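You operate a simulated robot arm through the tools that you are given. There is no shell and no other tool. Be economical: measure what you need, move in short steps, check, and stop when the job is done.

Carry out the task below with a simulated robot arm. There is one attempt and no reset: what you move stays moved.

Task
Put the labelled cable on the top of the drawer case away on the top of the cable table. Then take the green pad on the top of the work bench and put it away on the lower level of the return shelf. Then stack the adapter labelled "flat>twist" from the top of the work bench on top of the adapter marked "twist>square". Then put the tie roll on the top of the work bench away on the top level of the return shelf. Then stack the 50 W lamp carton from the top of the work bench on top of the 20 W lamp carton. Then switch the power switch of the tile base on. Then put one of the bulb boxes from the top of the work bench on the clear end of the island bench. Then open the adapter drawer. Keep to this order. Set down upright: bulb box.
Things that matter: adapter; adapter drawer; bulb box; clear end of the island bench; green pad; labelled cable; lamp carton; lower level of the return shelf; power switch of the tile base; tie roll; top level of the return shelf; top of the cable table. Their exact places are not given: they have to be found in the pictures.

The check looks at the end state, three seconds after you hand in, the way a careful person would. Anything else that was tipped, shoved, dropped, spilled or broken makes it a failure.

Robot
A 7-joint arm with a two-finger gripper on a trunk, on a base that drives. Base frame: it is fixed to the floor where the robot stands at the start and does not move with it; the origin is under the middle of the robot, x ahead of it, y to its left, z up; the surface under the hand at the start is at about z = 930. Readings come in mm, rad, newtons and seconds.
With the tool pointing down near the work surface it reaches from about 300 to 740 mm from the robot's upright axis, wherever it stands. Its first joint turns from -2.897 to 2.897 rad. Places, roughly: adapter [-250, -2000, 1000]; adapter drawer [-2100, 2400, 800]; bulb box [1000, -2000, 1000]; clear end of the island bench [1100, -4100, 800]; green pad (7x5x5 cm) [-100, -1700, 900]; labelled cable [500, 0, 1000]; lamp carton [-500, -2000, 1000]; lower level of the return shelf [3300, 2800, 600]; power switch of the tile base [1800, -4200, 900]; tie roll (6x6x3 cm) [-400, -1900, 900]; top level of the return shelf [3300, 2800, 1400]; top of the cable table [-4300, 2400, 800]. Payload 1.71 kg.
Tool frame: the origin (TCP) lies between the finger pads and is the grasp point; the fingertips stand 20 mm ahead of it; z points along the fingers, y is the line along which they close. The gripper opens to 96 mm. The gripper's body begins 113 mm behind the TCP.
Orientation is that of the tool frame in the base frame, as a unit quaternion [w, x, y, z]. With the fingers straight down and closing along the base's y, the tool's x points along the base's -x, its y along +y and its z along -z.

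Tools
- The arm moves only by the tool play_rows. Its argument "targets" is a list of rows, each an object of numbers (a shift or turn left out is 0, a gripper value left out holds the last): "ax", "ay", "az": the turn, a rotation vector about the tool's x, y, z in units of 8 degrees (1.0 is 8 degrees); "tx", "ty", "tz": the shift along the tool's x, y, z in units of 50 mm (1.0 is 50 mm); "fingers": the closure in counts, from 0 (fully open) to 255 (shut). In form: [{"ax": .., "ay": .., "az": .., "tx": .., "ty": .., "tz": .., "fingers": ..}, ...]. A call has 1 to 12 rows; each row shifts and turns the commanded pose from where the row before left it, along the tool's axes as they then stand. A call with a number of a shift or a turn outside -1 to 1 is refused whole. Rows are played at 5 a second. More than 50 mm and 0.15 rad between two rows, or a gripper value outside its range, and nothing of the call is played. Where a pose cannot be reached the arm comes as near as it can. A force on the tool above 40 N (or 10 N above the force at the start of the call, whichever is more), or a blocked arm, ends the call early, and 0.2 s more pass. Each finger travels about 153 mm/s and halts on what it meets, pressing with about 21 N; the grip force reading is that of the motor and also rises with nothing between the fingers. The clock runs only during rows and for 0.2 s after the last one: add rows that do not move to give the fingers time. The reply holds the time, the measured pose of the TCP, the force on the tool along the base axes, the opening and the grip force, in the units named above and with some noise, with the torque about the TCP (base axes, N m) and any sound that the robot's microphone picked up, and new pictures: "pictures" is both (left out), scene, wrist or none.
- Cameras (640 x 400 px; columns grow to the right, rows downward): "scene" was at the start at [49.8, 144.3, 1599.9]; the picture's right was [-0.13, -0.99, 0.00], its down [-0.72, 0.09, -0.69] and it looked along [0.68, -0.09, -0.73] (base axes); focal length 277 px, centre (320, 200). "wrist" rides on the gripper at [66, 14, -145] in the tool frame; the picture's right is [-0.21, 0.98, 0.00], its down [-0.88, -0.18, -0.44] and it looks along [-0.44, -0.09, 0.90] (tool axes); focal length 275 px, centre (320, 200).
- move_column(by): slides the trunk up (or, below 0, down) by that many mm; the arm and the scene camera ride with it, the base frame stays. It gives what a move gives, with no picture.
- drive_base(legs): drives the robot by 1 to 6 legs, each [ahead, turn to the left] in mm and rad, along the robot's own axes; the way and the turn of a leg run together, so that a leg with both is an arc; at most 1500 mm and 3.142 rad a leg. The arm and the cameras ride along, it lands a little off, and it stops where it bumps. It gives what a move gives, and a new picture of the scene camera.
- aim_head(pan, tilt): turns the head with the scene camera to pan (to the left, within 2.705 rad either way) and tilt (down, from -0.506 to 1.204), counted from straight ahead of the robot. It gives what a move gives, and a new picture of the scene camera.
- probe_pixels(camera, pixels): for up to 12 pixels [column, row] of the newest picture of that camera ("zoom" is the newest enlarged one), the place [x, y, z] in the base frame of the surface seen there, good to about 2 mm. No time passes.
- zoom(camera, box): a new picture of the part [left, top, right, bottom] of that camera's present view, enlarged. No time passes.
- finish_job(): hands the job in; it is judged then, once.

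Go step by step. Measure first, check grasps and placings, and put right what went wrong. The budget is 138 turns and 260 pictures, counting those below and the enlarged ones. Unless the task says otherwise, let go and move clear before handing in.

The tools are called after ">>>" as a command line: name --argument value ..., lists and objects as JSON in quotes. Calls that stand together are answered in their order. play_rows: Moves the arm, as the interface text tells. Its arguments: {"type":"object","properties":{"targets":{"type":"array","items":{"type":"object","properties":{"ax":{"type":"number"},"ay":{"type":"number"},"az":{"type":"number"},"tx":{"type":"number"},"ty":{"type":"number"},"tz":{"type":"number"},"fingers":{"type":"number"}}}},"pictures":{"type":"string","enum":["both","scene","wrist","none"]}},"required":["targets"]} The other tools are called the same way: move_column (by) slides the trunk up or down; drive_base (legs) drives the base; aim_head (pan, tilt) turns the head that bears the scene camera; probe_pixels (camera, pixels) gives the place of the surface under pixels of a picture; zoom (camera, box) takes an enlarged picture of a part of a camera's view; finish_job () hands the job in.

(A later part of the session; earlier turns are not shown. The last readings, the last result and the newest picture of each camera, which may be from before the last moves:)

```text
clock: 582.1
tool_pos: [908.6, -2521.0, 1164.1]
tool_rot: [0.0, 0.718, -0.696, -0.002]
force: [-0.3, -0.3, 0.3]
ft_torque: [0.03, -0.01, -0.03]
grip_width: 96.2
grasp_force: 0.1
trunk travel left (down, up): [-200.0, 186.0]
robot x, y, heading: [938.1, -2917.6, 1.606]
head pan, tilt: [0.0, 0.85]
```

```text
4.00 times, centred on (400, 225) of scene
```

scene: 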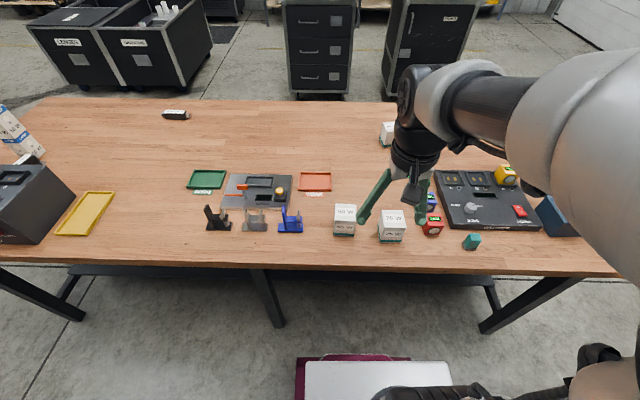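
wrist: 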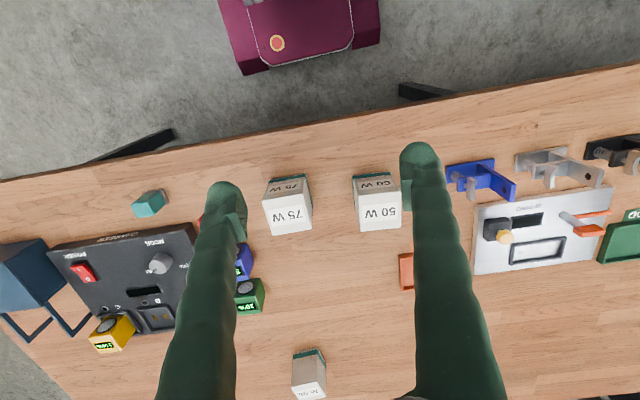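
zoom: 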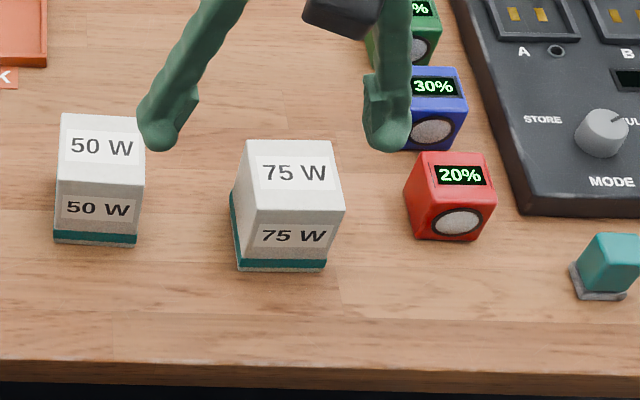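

I'll take the 75 W bulb box, which has free space on both sides. Probing its top corners now.

>>> probe_pixels --camera "zoom" --pixels '[[248, 143], [331, 144], [342, 208], [243, 209], [292, 175], [240, 265], [325, 268], [408, 200], [142, 200]]'

>>> probe_pixels --camera "wrist" --pixels '[[264, 208], [303, 200], [311, 228], [274, 234], [288, 217], [290, 188], [307, 183]]'

```text
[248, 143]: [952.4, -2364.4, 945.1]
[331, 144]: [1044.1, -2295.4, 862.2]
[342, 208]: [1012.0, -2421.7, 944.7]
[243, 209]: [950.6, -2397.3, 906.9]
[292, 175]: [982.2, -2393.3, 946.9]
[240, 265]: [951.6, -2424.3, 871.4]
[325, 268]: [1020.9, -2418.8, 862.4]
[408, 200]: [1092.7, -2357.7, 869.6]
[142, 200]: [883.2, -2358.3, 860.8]
```

```text
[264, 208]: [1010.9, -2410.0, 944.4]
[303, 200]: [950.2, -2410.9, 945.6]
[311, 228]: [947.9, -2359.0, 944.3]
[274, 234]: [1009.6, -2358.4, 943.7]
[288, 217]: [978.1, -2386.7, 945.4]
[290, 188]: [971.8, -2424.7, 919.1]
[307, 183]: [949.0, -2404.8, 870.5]
```

The box top centre is (980,-2391), about 63 mm square. I'll move over and hover.

>>> play_rows --targets '[{"tx": -0.64, "ty": -0.38}, {"tx": -0.64, "ty": -0.38}, {"tx": -0.64, "ty": -0.38}, {"tx": -0.63, "ty": -0.37}, {"tz": 0.9}, {"tz": 0.9}, {"tz": 0.9}, {}]' --pictures "wrist"

```text
clock: 583.9
tool_pos: [976.2, -2391.9, 1028.6]
tool_rot: [0.0, 0.718, -0.696, -0.002]
force: [0.0, -0.5, 0.0]
ft_torque: [-0.01, 0.01, -0.01]
grip_width: 96.1
grasp_force: 0.0
trunk travel left (down, up): [-200.0, 186.0]
robot x, y, heading: [937.0, -2917.2, 1.608]
head pan, tilt: [0.0, 0.85]
```

wrist: 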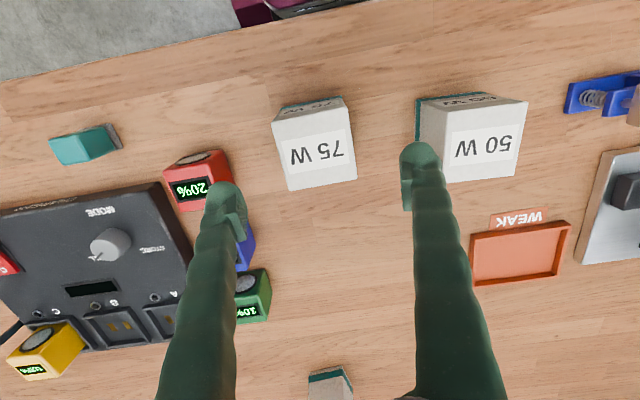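

Clear on both sides. I'll descend and grip.

>>> play_rows --targets '[{"ty": -0.06, "tz": 0.6}, {"tz": 0.7}, {"tz": 0.7}, {"tz": 0.37}, {}, {"fingers": 90}, {"fingers": 150}, {}, {}, {"tz": -0.3}, {"tz": -0.7}, {"tz": -0.8}]' --pictures "wrist"

```text
clock: 586.5
tool_pos: [981.5, -2391.5, 1002.1]
tool_rot: [0.0, 0.718, -0.696, -0.003]
force: [0.2, -0.8, -0.9]
ft_torque: [-0.01, 0.02, -0.04]
grip_width: 72.0
grasp_force: 21.3
trunk travel left (down, up): [-200.0, 186.0]
robot x, y, heading: [935.6, -2920.3, 1.599]
head pan, tilt: [0.0, 0.85]
```

wrist: 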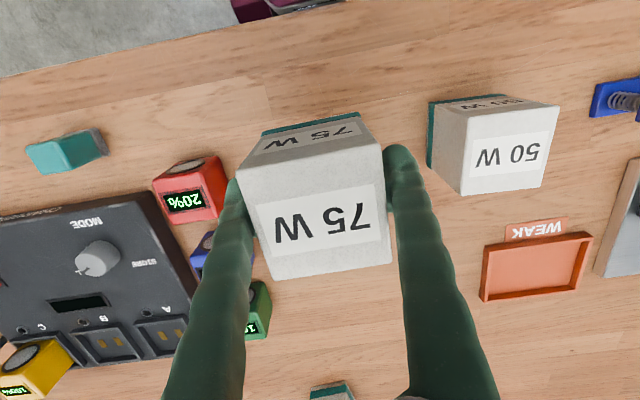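

It's held at 72 mm. I'll lift, retract and drive around to the south side of the island.

>>> play_rows --targets '[{"tz": -0.9}, {"tz": -0.9}, {"tz": -0.9}, {"tx": 0.9}, {"tx": 0.9}, {"tx": 0.8, "ty": 0.3}, {"ty": 0.7}, {}]' --pictures "none"

>>> drive_base --legs '[[-255, 0], [0, -1.6], [1000, 0], [1010, 0], [0, -1.571]]'

>>> drive_base --legs '[[1000, 0], [600, 0], [0, -1.571], [1000, 0], [810, 0], [0, -1.571]]'

>>> aim_head --pan 0.0 --tilt 0.8

```text
clock: 588.3
tool_pos: [935.5, -2523.7, 1136.2]
tool_rot: [0.0, 0.718, -0.696, -0.003]
force: [-0.8, -0.1, -0.9]
ft_torque: [-0.01, -0.01, 0.0]
grip_width: 72.3
grasp_force: 21.5
trunk travel left (down, up): [-200.0, 186.0]
robot x, y, heading: [938.9, -2922.1, 1.602]
head pan, tilt: [0.0, 0.85]
```

```text
clock: 609.7
tool_pos: [2946.6, -3561.9, 1135.7]
tool_rot: [0.003, 0.701, 0.713, 0.0]
force: [-0.4, -0.1, -2.0]
ft_torque: [-0.01, -0.01, 0.0]
grip_width: 72.2
grasp_force: 21.2
trunk travel left (down, up): [-200.0, 186.0]
robot x, y, heading: [2955.6, -3165.8, -1.551]
head pan, tilt: [0.0, 0.85]
```

scene: 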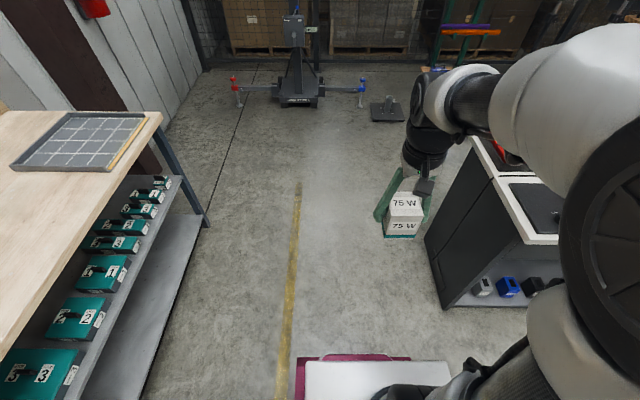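

```text
clock: 636.8
tool_pos: [1171.1, -4384.9, 1140.3]
tool_rot: [-0.005, 0.71, -0.704, -0.008]
force: [-0.1, 0.0, -1.1]
ft_torque: [0.0, 0.0, 0.0]
grip_width: 72.1
grasp_force: 21.5
trunk travel left (down, up): [-200.0, 186.0]
robot x, y, heading: [1157.5, -4762.5, 1.583]
head pan, tilt: [0.0, 0.85]
```

scene: 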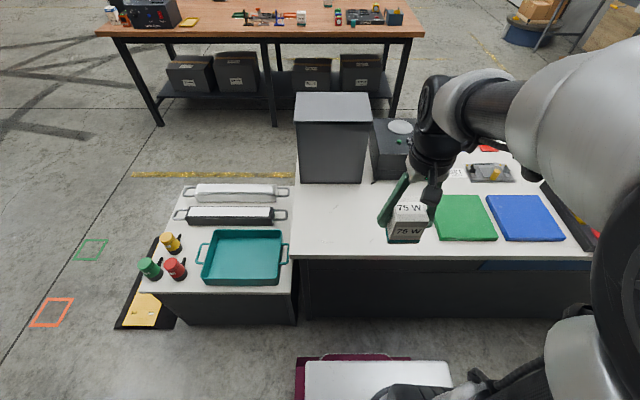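

```text
clock: 637.5
tool_pos: [1171.6, -4397.6, 1145.8]
tool_rot: [-0.01, 0.711, -0.703, -0.012]
force: [0.2, 0.2, -0.8]
ft_torque: [0.02, 0.0, -0.02]
grip_width: 72.4
grasp_force: 21.1
trunk travel left (down, up): [-200.0, 186.0]
robot x, y, heading: [1156.0, -4764.2, 1.585]
head pan, tilt: [0.0, 0.799]
```

scene: 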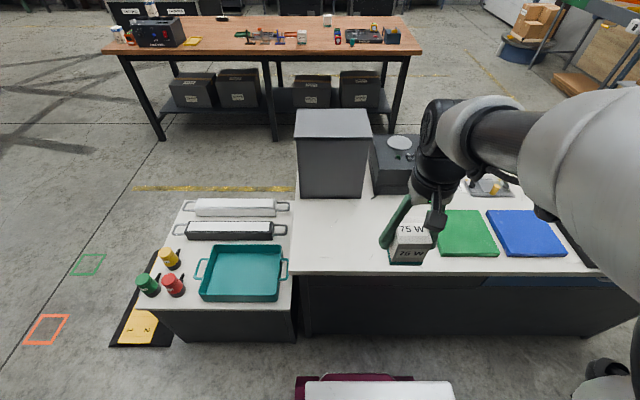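

The clear end is at scene (340,230). I'll probe bounds, then move over it.

>>> probe_pixels --camera "scene" --pixels '[[340, 230], [300, 205], [300, 268], [360, 198], [380, 205], [437, 250], [365, 250]]'

>>> play_rows --targets '[{"ay": 0.25}, {"tx": -0.9, "ty": 0.2}, {"tx": -0.9, "ty": 0.2}, {"tx": -0.9, "ty": 0.2}, {"tx": -0.9, "ty": 0.2}, {"tx": -0.9, "ty": 0.2}, {"tx": -0.7}, {"tz": 0.9}, {"tz": 0.9}, {"tz": 0.9}, {}]'

```text
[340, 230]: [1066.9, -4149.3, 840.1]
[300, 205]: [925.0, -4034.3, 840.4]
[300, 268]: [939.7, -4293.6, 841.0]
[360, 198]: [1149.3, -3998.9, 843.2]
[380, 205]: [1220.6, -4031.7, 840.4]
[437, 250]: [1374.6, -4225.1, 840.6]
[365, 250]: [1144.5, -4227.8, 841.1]
```

```text
clock: 639.9
tool_pos: [1119.5, -4141.2, 1013.0]
tool_rot: [0.003, 0.71, -0.704, 0.0]
force: [0.0, 0.1, -1.2]
ft_torque: [-0.02, 0.01, 0.0]
grip_width: 72.3
grasp_force: 20.6
trunk travel left (down, up): [-200.0, 186.0]
robot x, y, heading: [1154.7, -4764.9, 1.579]
head pan, tilt: [0.0, 0.799]
```

scene: 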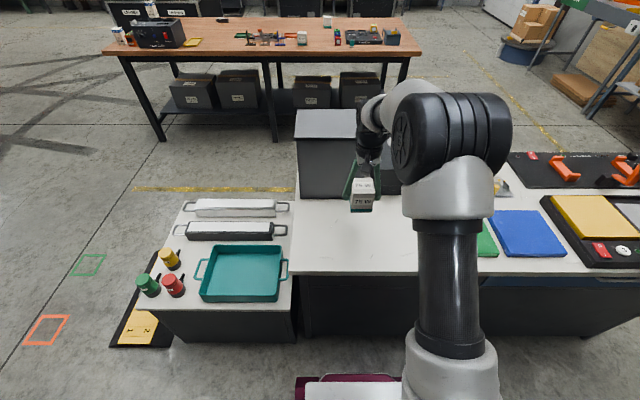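
wrist: 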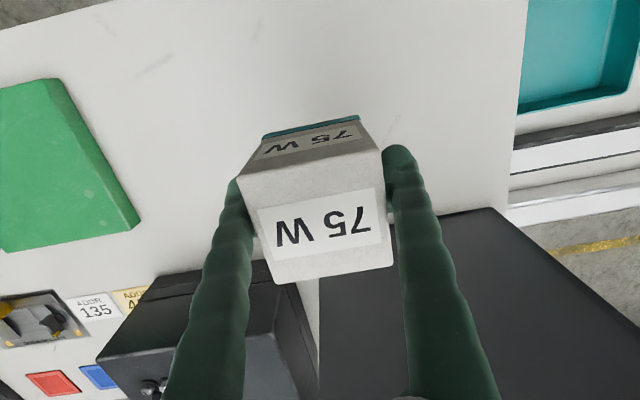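

It's clear of the grey box. I'll shift 12 mm south and lower toward contact at TCP z≈891.

>>> play_rows --targets '[{"tx": 0.25}, {"tz": 0.9}, {"tz": 0.8}, {"tz": 0.5}, {"tz": 0.16}, {}]' --pictures "none"

```text
clock: 641.3
tool_pos: [1117.8, -4155.9, 894.2]
tool_rot: [0.002, 0.71, -0.704, -0.001]
force: [0.1, -0.4, -1.1]
ft_torque: [0.02, -0.02, 0.02]
grip_width: 72.3
grasp_force: 20.5
trunk travel left (down, up): [-200.0, 186.0]
robot x, y, heading: [1154.0, -4763.6, 1.581]
head pan, tilt: [0.0, 0.799]
```

>>> play_rows --targets '[{"tz": 0.04}, {"tz": 0.03}, {}]' --pictures "none"

```text
clock: 642.1
tool_pos: [1118.3, -4153.3, 891.6]
tool_rot: [0.001, 0.71, -0.705, -0.001]
force: [-1.3, -1.4, 3.6]
ft_torque: [0.12, -0.17, -0.03]
grip_width: 72.1
grasp_force: 20.9
trunk travel left (down, up): [-200.0, 186.0]
robot x, y, heading: [1158.3, -4763.2, 1.581]
head pan, tilt: [0.0, 0.799]
```

Contact made. I'll release and rise.

>>> play_rows --targets '[{"fingers": 30}, {"fingers": 0}, {}, {"tz": -0.4}, {"tz": -0.9}, {"tz": -0.9}, {"tz": -0.9}, {"tx": 0.9, "tz": -0.3}, {"tx": 0.9, "tz": -0.3}, {"tx": 0.9}, {"tx": 0.9}, {}]' --pictures "both"

```text
clock: 644.7
tool_pos: [1120.8, -4334.0, 1073.0]
tool_rot: [0.002, 0.71, -0.704, 0.0]
force: [0.5, 0.0, 0.0]
ft_torque: [0.03, 0.0, 0.01]
grip_width: 96.1
grasp_force: 0.0
trunk travel left (down, up): [-200.0, 186.0]
robot x, y, heading: [1157.6, -4764.3, 1.58]
head pan, tilt: [0.0, 0.799]
```

scene: 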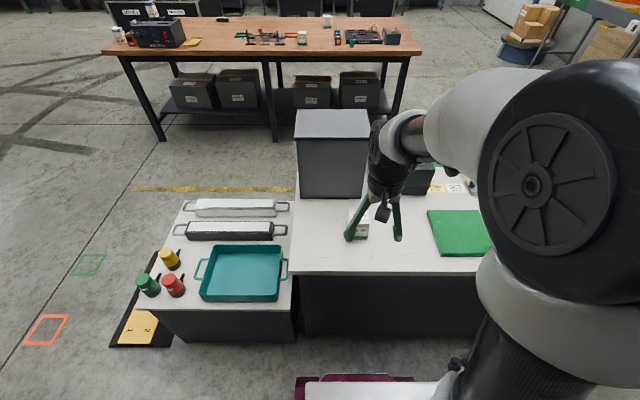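
wrist: 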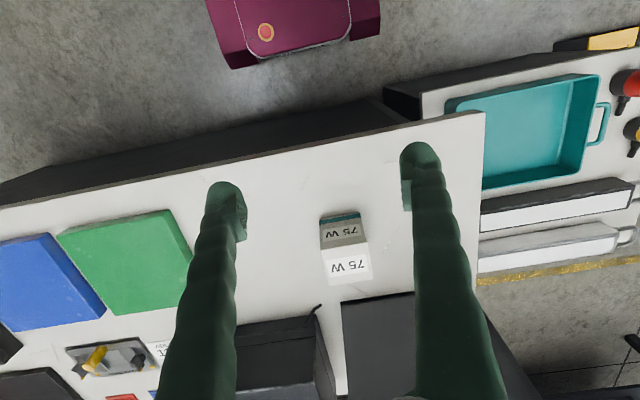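

The bulb box stands upright on the clear end. Next is the adapter drawer, so I'll check the westward route from here.

>>> drive_base --legs '[[-60, 0], [0, 1.56]]'

>>> aim_head --pan 0.0 --tilt 0.35

```text
clock: 650.2
tool_pos: [728.1, -4855.1, 1075.4]
tool_rot: [0.002, 1.0, 0.001, 0.001]
force: [-0.4, -0.6, 0.4]
ft_torque: [0.0, 0.0, -0.01]
grip_width: 95.9
grasp_force: 0.0
trunk travel left (down, up): [-200.0, 186.0]
robot x, y, heading: [1154.5, -4818.3, -3.14]
head pan, tilt: [0.0, 0.799]
```

scene: 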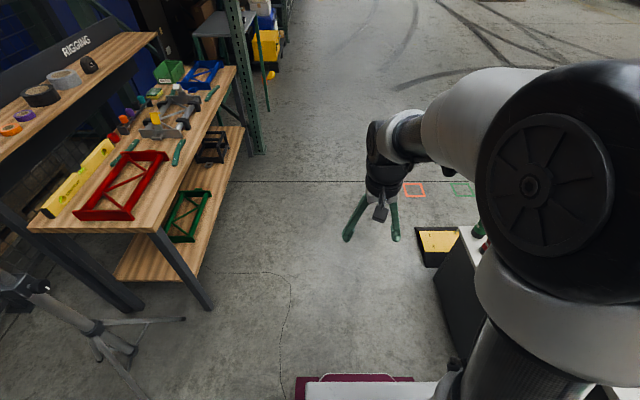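

```text
clock: 651.1
tool_pos: [742.9, -4855.1, 1080.7]
tool_rot: [0.003, 1.0, 0.0, -0.006]
force: [0.4, 0.0, 0.8]
ft_torque: [-0.02, -0.04, 0.03]
grip_width: 95.9
grasp_force: 0.0
trunk travel left (down, up): [-200.0, 186.0]
robot x, y, heading: [1158.9, -4817.7, -3.14]
head pan, tilt: [0.0, 0.351]
```

scene: 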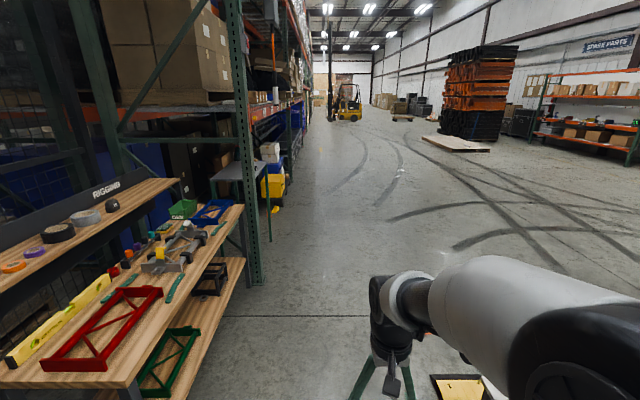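

I'll probe the corridor's sides.

>>> probe_pixels --camera "scene" --pixels '[[150, 370], [240, 210], [257, 285], [274, 212], [285, 205], [436, 378], [300, 330], [330, 260], [430, 260]]'

```text
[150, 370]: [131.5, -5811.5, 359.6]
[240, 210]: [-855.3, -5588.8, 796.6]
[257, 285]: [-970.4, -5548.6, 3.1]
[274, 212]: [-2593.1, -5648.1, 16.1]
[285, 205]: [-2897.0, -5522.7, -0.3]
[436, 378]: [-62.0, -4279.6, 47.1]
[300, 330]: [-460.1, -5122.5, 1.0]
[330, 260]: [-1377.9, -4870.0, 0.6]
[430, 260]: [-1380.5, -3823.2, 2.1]
```

The corridor is free between y≈-5590 and -4280. I'll drive west and then north across the open floor.

>>> drive_base --legs '[[1500, 0], [1000, 0], [0, -1.313], [1500, 0], [1500, 0], [1500, 0]]'

>>> aim_head --pan -0.3 --tilt 0.3

```text
clock: 690.8
tool_pos: [-2540.0, -7.6, 1079.8]
tool_rot: [-0.004, 0.784, -0.621, -0.007]
force: [0.3, 0.3, 0.1]
ft_torque: [-0.01, -0.01, -0.03]
grip_width: 95.8
grasp_force: 0.0
trunk travel left (down, up): [-200.0, 186.0]
robot x, y, heading: [-2410.1, -402.4, 1.801]
head pan, tilt: [0.0, 0.351]
```

scene: 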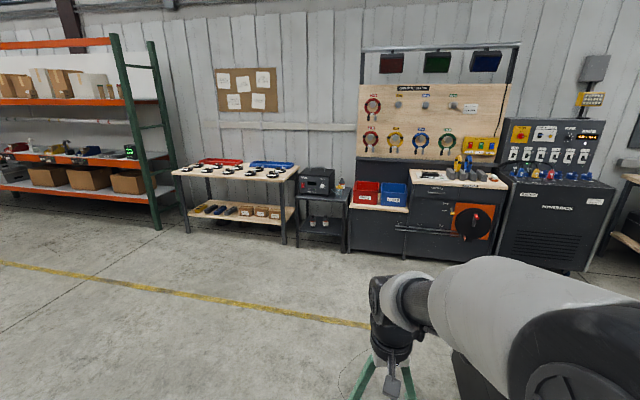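

```text
clock: 691.6
tool_pos: [-2536.0, -24.8, 1086.1]
tool_rot: [-0.008, 0.783, -0.621, -0.013]
force: [-0.6, 0.2, -0.2]
ft_torque: [0.0, -0.01, 0.03]
grip_width: 96.0
grasp_force: 0.0
trunk travel left (down, up): [-200.0, 186.0]
robot x, y, heading: [-2412.3, -398.8, 1.798]
head pan, tilt: [-0.3, 0.3]
```

scene: 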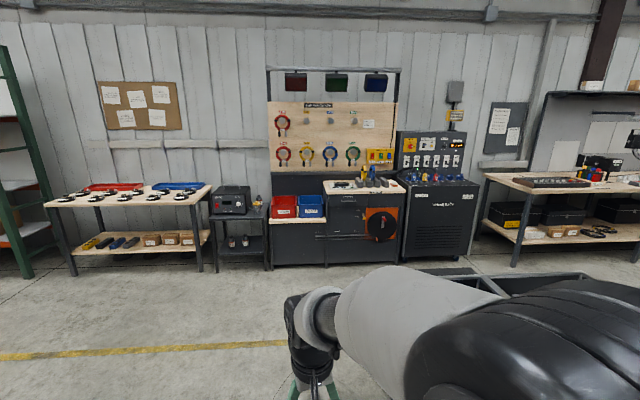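

I'll zoom in on the cabinet to identify the adapter drawer and probe it.

>>> zoom --camera "scene" --box '[260, 160, 420, 270]'

>>> probe_pixels --camera "scene" --pixels '[[348, 203], [346, 198], [330, 205], [360, 205], [345, 222], [325, 193], [300, 235], [346, 250], [380, 225], [404, 195]]'

```text
3.64 times, centred on (340, 215) of scene
```

zoom: 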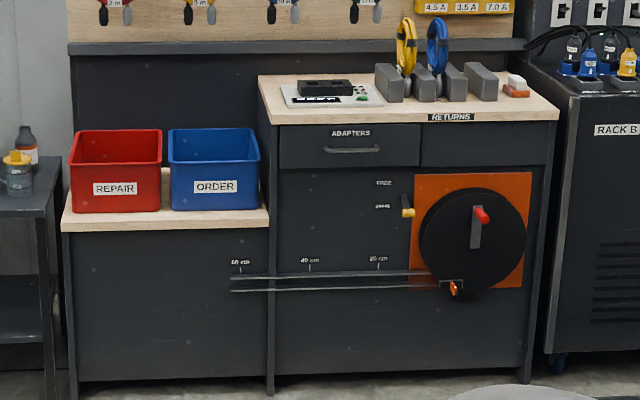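

```text
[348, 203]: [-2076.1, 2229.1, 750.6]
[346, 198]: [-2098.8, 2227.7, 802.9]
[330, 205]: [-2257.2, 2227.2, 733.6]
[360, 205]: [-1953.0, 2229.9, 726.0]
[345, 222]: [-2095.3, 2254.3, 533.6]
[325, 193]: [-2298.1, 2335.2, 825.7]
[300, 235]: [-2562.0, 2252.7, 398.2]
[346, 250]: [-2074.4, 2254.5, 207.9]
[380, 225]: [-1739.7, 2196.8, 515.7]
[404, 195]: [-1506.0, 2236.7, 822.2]
```

The "ADAPTERS" drawer front is at y≈2228, with a bar handle near (-2090, 2228, 770). I'll drive in front of it.

>>> drive_base --legs '[[0, -0.2], [1000, 0], [950, 0], [0, -1.571], [350, 0], [0, 1.55]]'

>>> aim_head --pan 0.25 --tilt 0.75

```text
clock: 713.9
tool_pos: [-2179.0, 1953.9, 1086.5]
tool_rot: [-0.009, 0.716, -0.698, -0.011]
force: [-1.2, -0.4, -0.5]
ft_torque: [-0.01, 0.01, 0.0]
grip_width: 95.9
grasp_force: 0.0
trunk travel left (down, up): [-200.0, 186.0]
robot x, y, heading: [-2124.1, 1556.8, 1.599]
head pan, tilt: [-0.3, 0.3]
```

scene: 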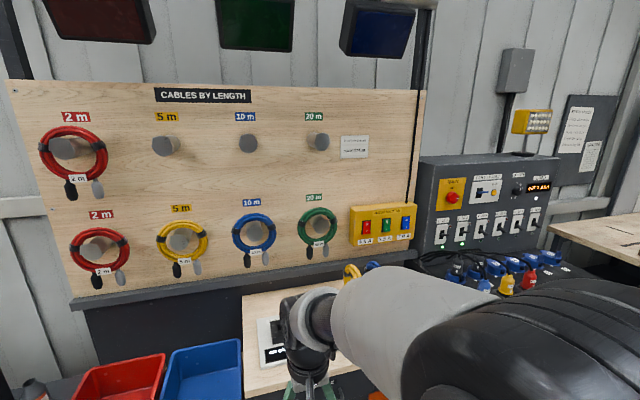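

```text
clock: 714.8
tool_pos: [-2177.7, 1936.8, 1092.1]
tool_rot: [-0.014, 0.716, -0.698, -0.017]
force: [0.0, -0.2, -0.3]
ft_torque: [-0.06, -0.02, 0.01]
grip_width: 96.0
grasp_force: 0.1
trunk travel left (down, up): [-200.0, 186.0]
robot x, y, heading: [-2122.7, 1558.5, 1.602]
head pan, tilt: [0.25, 0.75]
```

scene: 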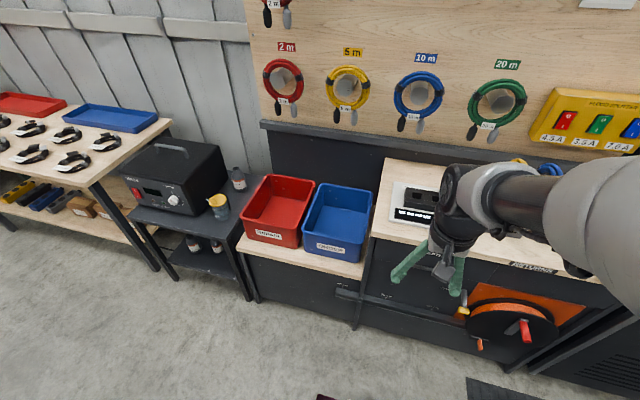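

I'll zoom in on the drawer front and take a wrist view.

>>> zoom --camera "scene" --box '[360, 220, 500, 310]'

>>> play_rows --targets '[{"tx": 0.3, "tz": -0.3}, {}]' --pictures "wrist"

```text
4.44 times, centred on (430, 265) of scene
```

zoom: 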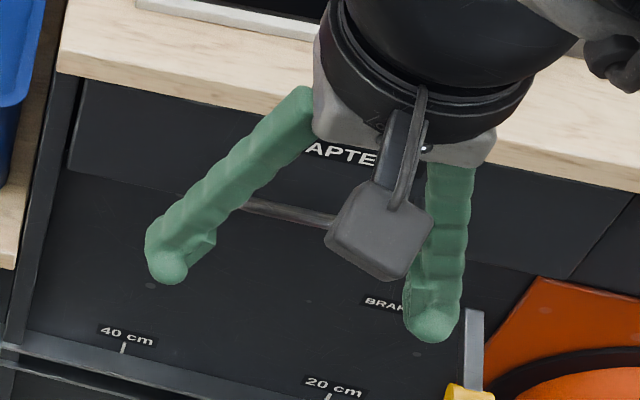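

```text
clock: 715.4
tool_pos: [-2177.9, 1920.4, 1107.6]
tool_rot: [-0.014, 0.716, -0.698, -0.016]
force: [0.1, 0.1, -0.1]
ft_torque: [0.02, -0.03, 0.0]
grip_width: 95.9
grasp_force: 0.0
trunk travel left (down, up): [-200.0, 186.0]
robot x, y, heading: [-2124.0, 1558.7, 1.593]
head pan, tilt: [0.25, 0.75]
```

wrist: 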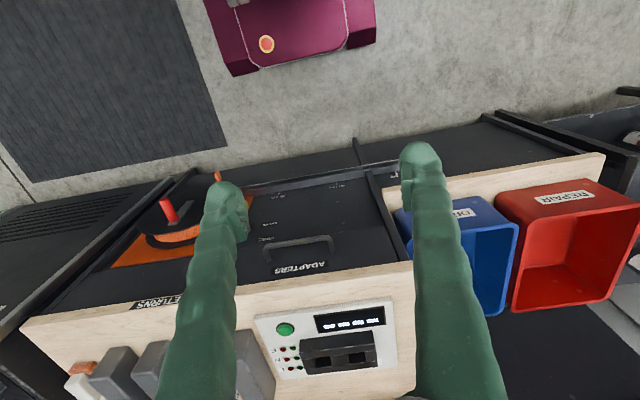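

The bar handle is at wrist (263–337, 243). I'll zoom and probe it.

>>> zoom --camera "wrist" --box '[240, 210, 360, 290]'

>>> probe_pixels --camera "wrist" --pixels '[[300, 241], [270, 246], [330, 238], [264, 256], [335, 249], [300, 252], [300, 262], [298, 278], [297, 284], [330, 285]]'

```text
5.00 times, centred on (300, 250) of wrist
```

zoom: 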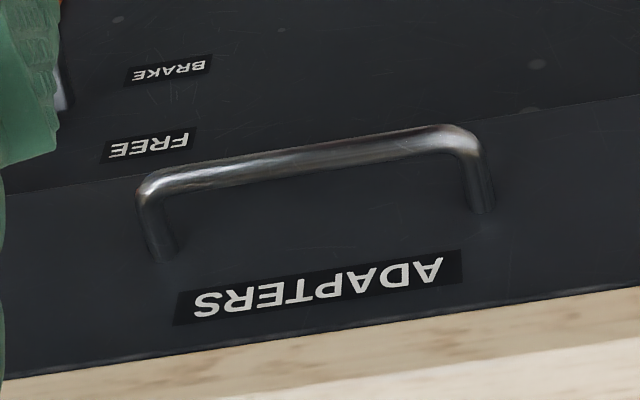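

```text
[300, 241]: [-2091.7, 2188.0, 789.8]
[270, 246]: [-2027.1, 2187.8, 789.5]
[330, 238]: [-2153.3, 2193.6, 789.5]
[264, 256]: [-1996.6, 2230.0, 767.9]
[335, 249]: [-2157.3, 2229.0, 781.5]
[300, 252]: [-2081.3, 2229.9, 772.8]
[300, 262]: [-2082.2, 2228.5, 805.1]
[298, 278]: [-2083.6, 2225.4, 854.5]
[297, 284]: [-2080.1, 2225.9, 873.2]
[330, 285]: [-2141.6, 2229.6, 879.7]
```

The handle bar is at y≈2189, z≈788, x -2155 to -2022, standing 40 mm off the front. I'll roll the tool 90° so it closes across the bar, then tilt it forward.

>>> play_rows --targets '[{"az": -1, "fingers": 130}, {"az": -1}, {"az": -1}, {"az": -1}, {"az": -1}, {"az": -1}, {"az": -1}, {"az": -1}, {"az": -1}, {"az": -1}, {"az": -1}, {"az": -0.07}]' --pictures "none"

>>> play_rows --targets '[{"tz": 1, "tx": 0.0}, {"tz": 1}, {"ax": 1}, {"ax": 1}, {"ax": 1}, {"ax": 1}, {"ax": 1}, {"ax": 0.5}, {}]' --pictures "both"

```text
clock: 718.0
tool_pos: [-2177.0, 1921.6, 1106.6]
tool_rot: [-0.023, 1.0, 0.002, -0.001]
force: [0.5, 0.2, -0.1]
ft_torque: [-0.02, 0.03, 0.01]
grip_width: 46.9
grasp_force: 0.0
trunk travel left (down, up): [-200.0, 186.0]
robot x, y, heading: [-2123.8, 1558.4, 1.599]
head pan, tilt: [0.25, 0.75]
```

```text
clock: 720.0
tool_pos: [-2178.3, 1981.1, 1032.4]
tool_rot: [-0.296, 0.955, -0.005, 0.019]
force: [-1.4, -0.1, 0.4]
ft_torque: [0.0, 0.0, 0.02]
grip_width: 46.8
grasp_force: 0.1
out of reach, approached as far as the arm can: row 5, 6, 7, 8
trunk travel left (down, up): [-200.0, 186.0]
robot x, y, heading: [-2124.9, 1557.2, 1.6]
head pan, tilt: [0.25, 0.75]
```

scene: 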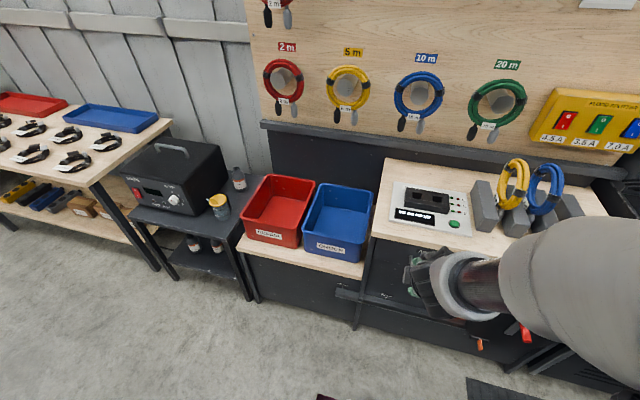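
wrist: 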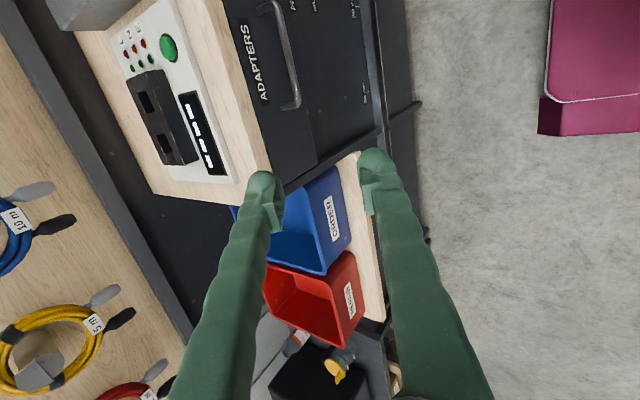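

Tilt reached only 34° this close in. I'll move out toward the handle, where more tilt is reachable.

>>> play_rows --targets '[{"tx": 0.4, "ty": -0.1, "tz": 0.8}, {"tx": 0.4, "ty": -0.1, "tz": 0.8}, {"tx": 0.4, "ty": -0.1, "tz": 0.8}, {"tx": 0.39, "ty": -0.1, "tz": 0.8}, {"tz": 0.4}, {}]' --pictures "both"

```text
clock: 721.4
tool_pos: [-2093.9, 2101.6, 902.7]
tool_rot: [-0.31, 0.951, -0.004, 0.017]
force: [-0.1, 0.1, 0.1]
ft_torque: [-0.01, -0.03, 0.0]
grip_width: 47.0
grasp_force: 0.0
trunk travel left (down, up): [-200.0, 186.0]
robot x, y, heading: [-2125.6, 1558.5, 1.601]
head pan, tilt: [0.25, 0.75]
```

scene: 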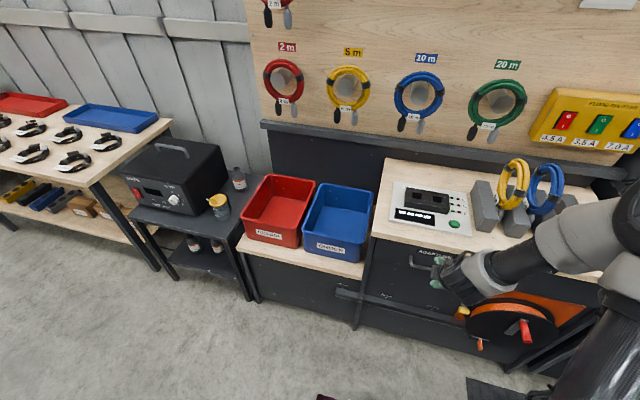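
wrist: 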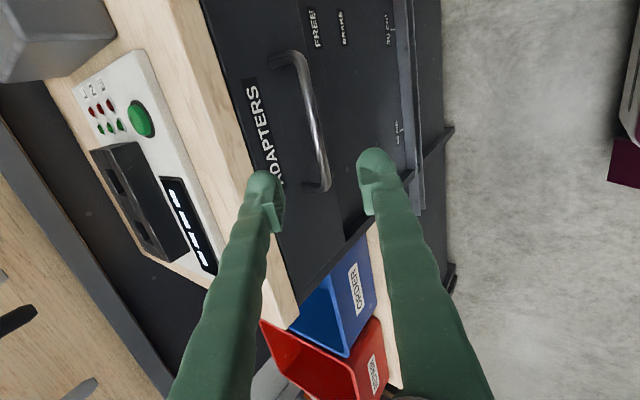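

The handle is between the fingers in view. I'll add tilt and probe the bar again.

>>> play_rows --targets '[{"ax": 0.8}, {"ax": 0.7}, {}]' --pictures "wrist"

>>> zoom --camera "wrist" --box '[220, 30, 420, 230]'

```text
clock: 722.2
tool_pos: [-2093.6, 2101.8, 902.2]
tool_rot: [-0.406, 0.914, -0.002, 0.018]
force: [-0.7, -0.3, -0.3]
ft_torque: [0.01, -0.01, -0.06]
grip_width: 47.0
grasp_force: 0.1
trunk travel left (down, up): [-200.0, 186.0]
robot x, y, heading: [-2123.3, 1557.3, 1.598]
head pan, tilt: [0.25, 0.75]
```

wrist: 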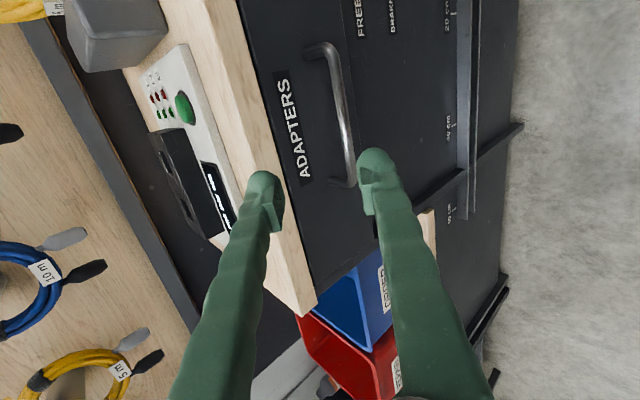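

```text
2.00 times, centred on (320, 130) of wrist
```

zoom: 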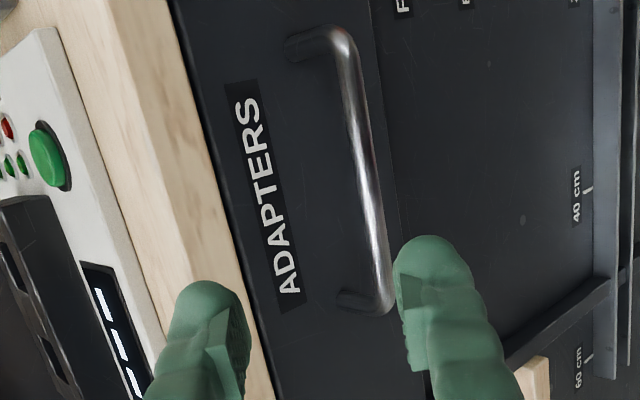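

The tilt is 48°. I'll probe the bar precisely.

>>> probe_pixels --camera "zoom" --pixels '[[345, 60], [358, 130], [370, 200], [382, 290], [355, 100], [365, 170], [350, 296], [300, 45], [300, 150], [240, 100]]'

```text
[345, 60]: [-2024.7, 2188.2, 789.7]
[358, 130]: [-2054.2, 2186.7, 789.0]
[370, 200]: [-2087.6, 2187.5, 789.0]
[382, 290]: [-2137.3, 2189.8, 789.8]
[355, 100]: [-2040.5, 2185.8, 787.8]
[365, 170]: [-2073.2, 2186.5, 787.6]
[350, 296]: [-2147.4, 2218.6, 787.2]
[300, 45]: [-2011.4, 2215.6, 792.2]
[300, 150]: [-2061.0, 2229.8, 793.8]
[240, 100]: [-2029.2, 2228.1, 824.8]
```

I'll narrow the fingers to about 26 mm, centre on the bar and advance most of the way.

>>> play_rows --targets '[{"fingers": 184}, {"tx": 0.11, "ty": 0.54}, {"tz": 0.7}, {"tz": 0.7}, {"tz": 0.5}, {}]' --pictures "wrist"

>>> zoom --camera "scene" --box '[380, 220, 500, 310]'

```text
clock: 723.6
tool_pos: [-2083.9, 2154.9, 816.3]
tool_rot: [-0.407, 0.913, -0.002, 0.017]
force: [-0.1, 0.5, 0.2]
ft_torque: [-0.01, 0.04, 0.01]
grip_width: 26.7
grasp_force: 0.0
trunk travel left (down, up): [-200.0, 186.0]
robot x, y, heading: [-2121.3, 1558.6, 1.599]
head pan, tilt: [0.25, 0.75]
```

wrist: 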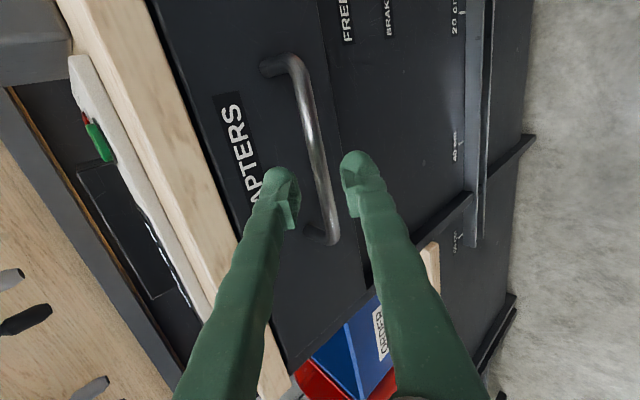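

```text
4.44 times, centred on (440, 265) of scene
```

zoom: 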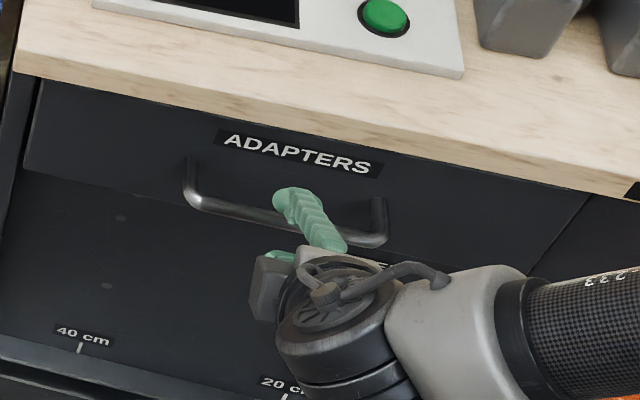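

The bar lies between the fingers. I'll advance the rest and close.

>>> play_rows --targets '[{"tz": 0.5}, {"tz": 0.34}, {}, {"fingers": 230}, {"fingers": 255}, {}, {}]' --pictures "wrist"

```text
clock: 725.2
tool_pos: [-2082.8, 2185.6, 789.4]
tool_rot: [-0.406, 0.914, -0.003, 0.017]
force: [-0.4, 3.3, -7.8]
ft_torque: [-0.03, 0.04, -0.01]
grip_width: 7.7
grasp_force: 35.0
trunk travel left (down, up): [-200.0, 186.0]
robot x, y, heading: [-2123.8, 1557.6, 1.597]
head pan, tilt: [0.25, 0.75]
```

wrist: 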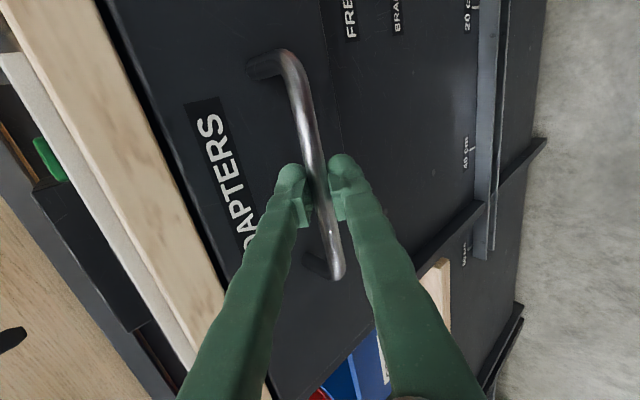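

The bar is gripped (7.7 mm). I'll pull straight back toward the robot.

>>> play_rows --targets '[{"ty": 0.27, "tz": -0.3}, {"ty": 0.4, "tz": -0.445}, {"ty": 0.4, "tz": -0.445}, {"ty": 0.4, "tz": -0.445}, {"ty": 0.4, "tz": -0.445}, {}]' --pictures "both"

```text
clock: 726.2
tool_pos: [-2078.8, 2072.2, 789.6]
tool_rot: [-0.396, 0.918, 0.008, 0.025]
force: [0.6, -3.4, -68.2]
ft_torque: [-0.29, 0.94, 0.71]
grip_width: 8.9
grasp_force: 35.1
trunk travel left (down, up): [-200.0, 186.0]
robot x, y, heading: [-2124.1, 1558.2, 1.601]
head pan, tilt: [0.25, 0.75]
stopped in row 4: the force on the tool passed its limit at 91 N (the readings are from after the stop); the commanded pose is now the measured one
```

scene: 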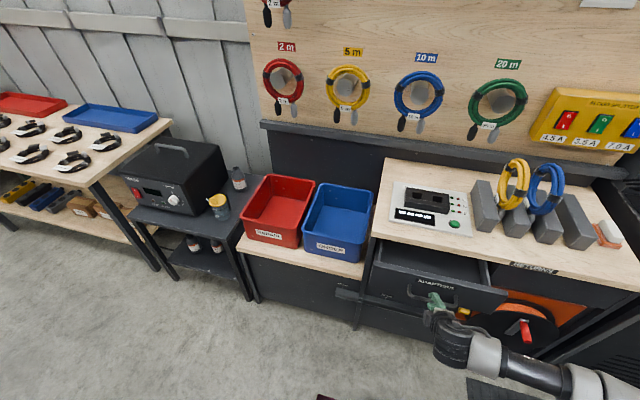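
wrist: 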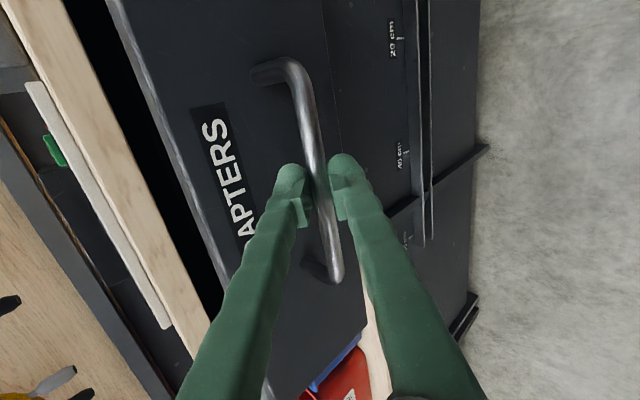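

The drawer is open about 113 mm, but vertical load built up. I'll pause to see whether it relaxes.

>>> play_rows --targets '[{}, {}]' --pictures "none"

```text
clock: 726.8
tool_pos: [-2078.2, 2072.8, 790.1]
tool_rot: [-0.395, 0.918, 0.007, 0.027]
force: [-7.2, -0.2, -76.9]
ft_torque: [-0.37, 0.62, -0.25]
grip_width: 9.1
grasp_force: 35.4
trunk travel left (down, up): [-200.0, 186.0]
robot x, y, heading: [-2127.9, 1559.7, 1.598]
head pan, tilt: [0.25, 0.75]
```

I'll open the fingers a little to release the vertical load; the upper finger still hooks behind the bar.

>>> play_rows --targets '[{"fingers": 205}, {}, {}]' --pictures "wrist"

```text
clock: 727.6
tool_pos: [-2077.9, 2078.3, 799.9]
tool_rot: [-0.409, 0.912, 0.008, 0.026]
force: [-0.1, -0.6, 0.7]
ft_torque: [-0.03, -0.02, 0.0]
grip_width: 18.9
grasp_force: 0.1
trunk travel left (down, up): [-200.0, 186.0]
robot x, y, heading: [-2126.1, 1555.7, 1.597]
head pan, tilt: [0.25, 0.75]
```

wrist: 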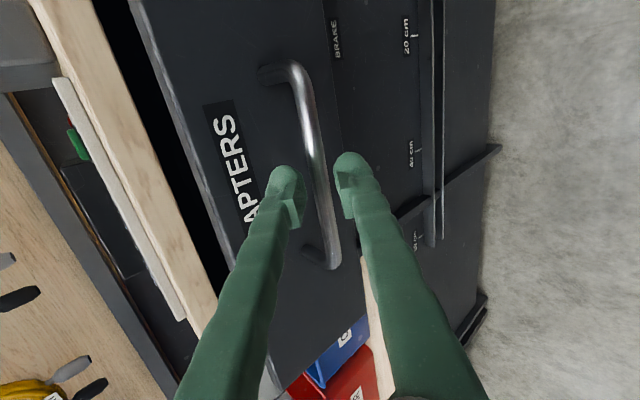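

The TCP popped up 11 mm to relax. I'll re-centre on the bar, then pull the drawer by backing the base, which keeps the arm posture fixed.

>>> play_rows --targets '[{"ty": 0.23, "tz": 0.1}, {}]' --pictures "none"

>>> drive_base --legs '[[-70, 0]]'

```text
clock: 728.2
tool_pos: [-2076.2, 2074.3, 797.1]
tool_rot: [-0.408, 0.913, 0.009, 0.025]
force: [0.1, -0.9, 0.5]
ft_torque: [-0.03, 0.02, 0.02]
grip_width: 18.7
grasp_force: 0.1
out of reach, approached as far as the arm can: row 1
trunk travel left (down, up): [-200.0, 186.0]
robot x, y, heading: [-2125.8, 1556.0, 1.602]
head pan, tilt: [0.25, 0.75]
```

```text
clock: 729.2
tool_pos: [-2074.5, 2001.0, 797.8]
tool_rot: [-0.409, 0.912, 0.009, 0.026]
force: [-1.4, 0.1, 0.4]
ft_torque: [0.0, -0.03, 0.03]
grip_width: 18.6
grasp_force: 0.1
trunk travel left (down, up): [-200.0, 186.0]
robot x, y, heading: [-2122.6, 1486.4, 1.603]
head pan, tilt: [0.25, 0.75]
```

scene: 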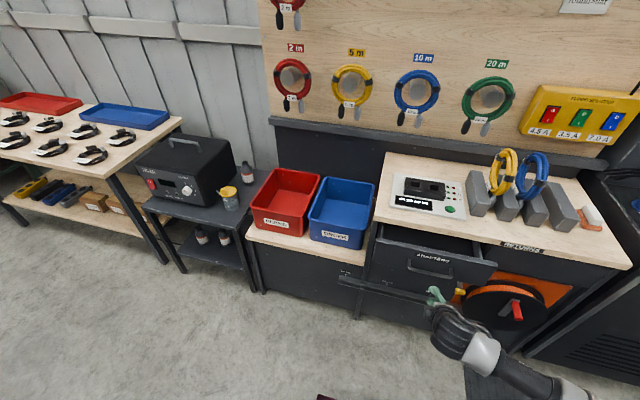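

It looks like the finger slipped off the bar. I'll probe the handle's current position.

>>> zoom --camera "scene" --box '[360, 210, 520, 320]'

>>> probe_pixels --camera "zoom" --pixels '[[210, 210], [300, 230], [250, 175], [200, 100], [340, 255], [255, 222], [100, 150]]'

```text
3.64 times, centred on (440, 265) of scene
```

zoom: 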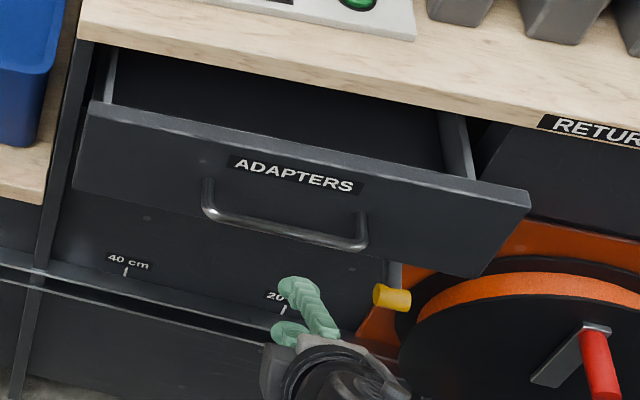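

```text
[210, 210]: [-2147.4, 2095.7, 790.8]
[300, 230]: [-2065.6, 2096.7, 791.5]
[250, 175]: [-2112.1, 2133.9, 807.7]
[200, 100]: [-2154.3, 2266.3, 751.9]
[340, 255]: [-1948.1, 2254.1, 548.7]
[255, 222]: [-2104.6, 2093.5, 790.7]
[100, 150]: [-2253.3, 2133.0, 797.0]
```

The drawer is now open about 95 mm (bar at y≈2095). I'll re-approach with a steeper tool (about 24° tilt), which allows a longer pull.

>>> play_rows --targets '[{"ty": -0.4, "tz": -0.35, "fingers": 180}, {"ty": -0.4, "tz": -0.35}, {"ax": -1}, {"ax": -1}, {"ax": -1}, {"tx": -0.16, "ty": -0.6, "tz": 0.27}, {"ty": -0.6, "tz": 0.27}, {}]' --pictures "wrist"

```text
clock: 731.0
tool_pos: [-2083.9, 2076.2, 845.8]
tool_rot: [-0.206, 0.978, 0.004, 0.027]
force: [-0.7, 0.2, -0.3]
ft_torque: [0.01, 0.0, -0.01]
grip_width: 28.1
grasp_force: 0.1
trunk travel left (down, up): [-200.0, 186.0]
robot x, y, heading: [-2125.6, 1488.8, 1.599]
head pan, tilt: [0.25, 0.75]
```

wrist: 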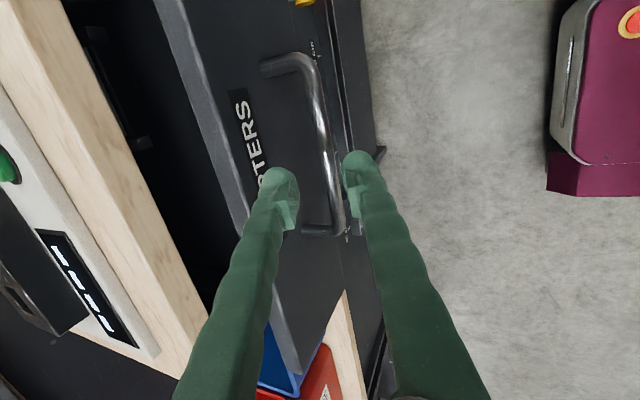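

The bar sits between the fingers. I'll shift 5 mm to centre it, advance and close.

>>> play_rows --targets '[{"ty": 0.09, "tz": 0.4}, {"tz": 0.5}, {"tz": 0.34}, {}, {"fingers": 230}, {"fingers": 245}, {}]' --pictures "wrist"

```text
clock: 732.6
tool_pos: [-2082.5, 2096.2, 785.6]
tool_rot: [-0.206, 0.978, 0.004, 0.026]
force: [1.3, -1.6, -5.6]
ft_torque: [-0.01, 0.01, -0.29]
grip_width: 6.8
grasp_force: 35.0
trunk travel left (down, up): [-200.0, 186.0]
robot x, y, heading: [-2123.3, 1484.9, 1.596]
head pan, tilt: [0.25, 0.75]
```

wrist: 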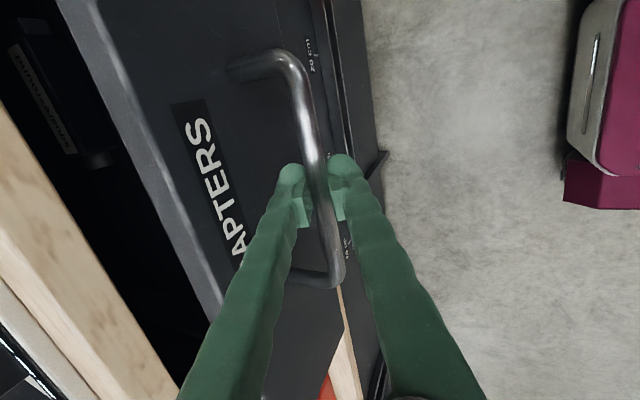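

Gripped again. I'll pull 120 mm in gentle steps.

>>> play_rows --targets '[{"ty": 0.36, "tz": -0.16}, {"ty": 0.45, "tz": -0.2}, {"ty": 0.45, "tz": -0.2}, {"ty": 0.45, "tz": -0.2}, {"ty": 0.45, "tz": -0.2}, {}]' --pictures "scene"

```text
clock: 734.0
tool_pos: [-2082.4, 1978.0, 785.4]
tool_rot: [-0.206, 0.978, 0.003, 0.027]
force: [-0.9, -1.1, -18.3]
ft_torque: [-0.06, 0.16, -0.24]
grip_width: 7.3
grasp_force: 35.6
trunk travel left (down, up): [-200.0, 186.0]
robot x, y, heading: [-2123.2, 1485.6, 1.599]
head pan, tilt: [0.25, 0.75]
```

scene: 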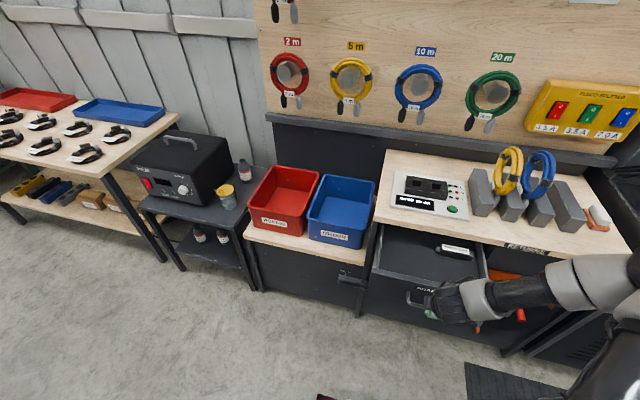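

It's open about 210 mm with no stop felt yet. I'll ease the vertical load and keep pulling.

>>> play_rows --targets '[{"ty": 0.39, "tz": -0.13}, {"ty": 0.4, "tz": -0.17}, {"ty": 0.4, "tz": -0.17}, {"ty": 0.4, "tz": -0.17}, {}]' --pictures "scene"

```text
clock: 735.2
tool_pos: [-2081.9, 1890.3, 786.4]
tool_rot: [-0.208, 0.978, 0.003, 0.027]
force: [3.0, 0.1, 22.9]
ft_torque: [0.06, -0.03, -0.25]
grip_width: 7.0
grasp_force: 34.7
trunk travel left (down, up): [-200.0, 186.0]
robot x, y, heading: [-2119.8, 1485.8, 1.599]
head pan, tilt: [0.25, 0.75]
```

scene: 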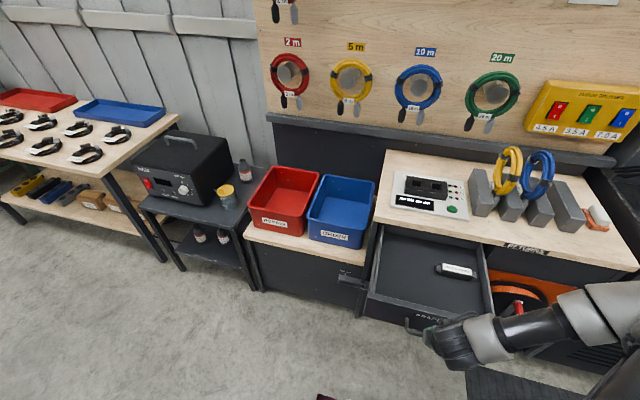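

It's open about 300 mm. I'll try a little more to see if this is the stop.

>>> play_rows --targets '[{"ty": 0.18, "tz": -0.12}, {"ty": 0.18, "tz": -0.1}, {"ty": 0.18, "tz": -0.1}, {}]' --pictures "none"

```text
clock: 736.2
tool_pos: [-2080.1, 1885.5, 782.3]
tool_rot: [-0.209, 0.977, 0.003, 0.026]
force: [-10.7, 1.4, 23.8]
ft_torque: [0.0, 0.21, -0.14]
grip_width: 6.4
grasp_force: 35.1
out of reach, approached as far as the arm can: row 1, 2, 3
trunk travel left (down, up): [-200.0, 186.0]
robot x, y, heading: [-2124.6, 1486.2, 1.6]
head pan, tilt: [0.25, 0.75]
```

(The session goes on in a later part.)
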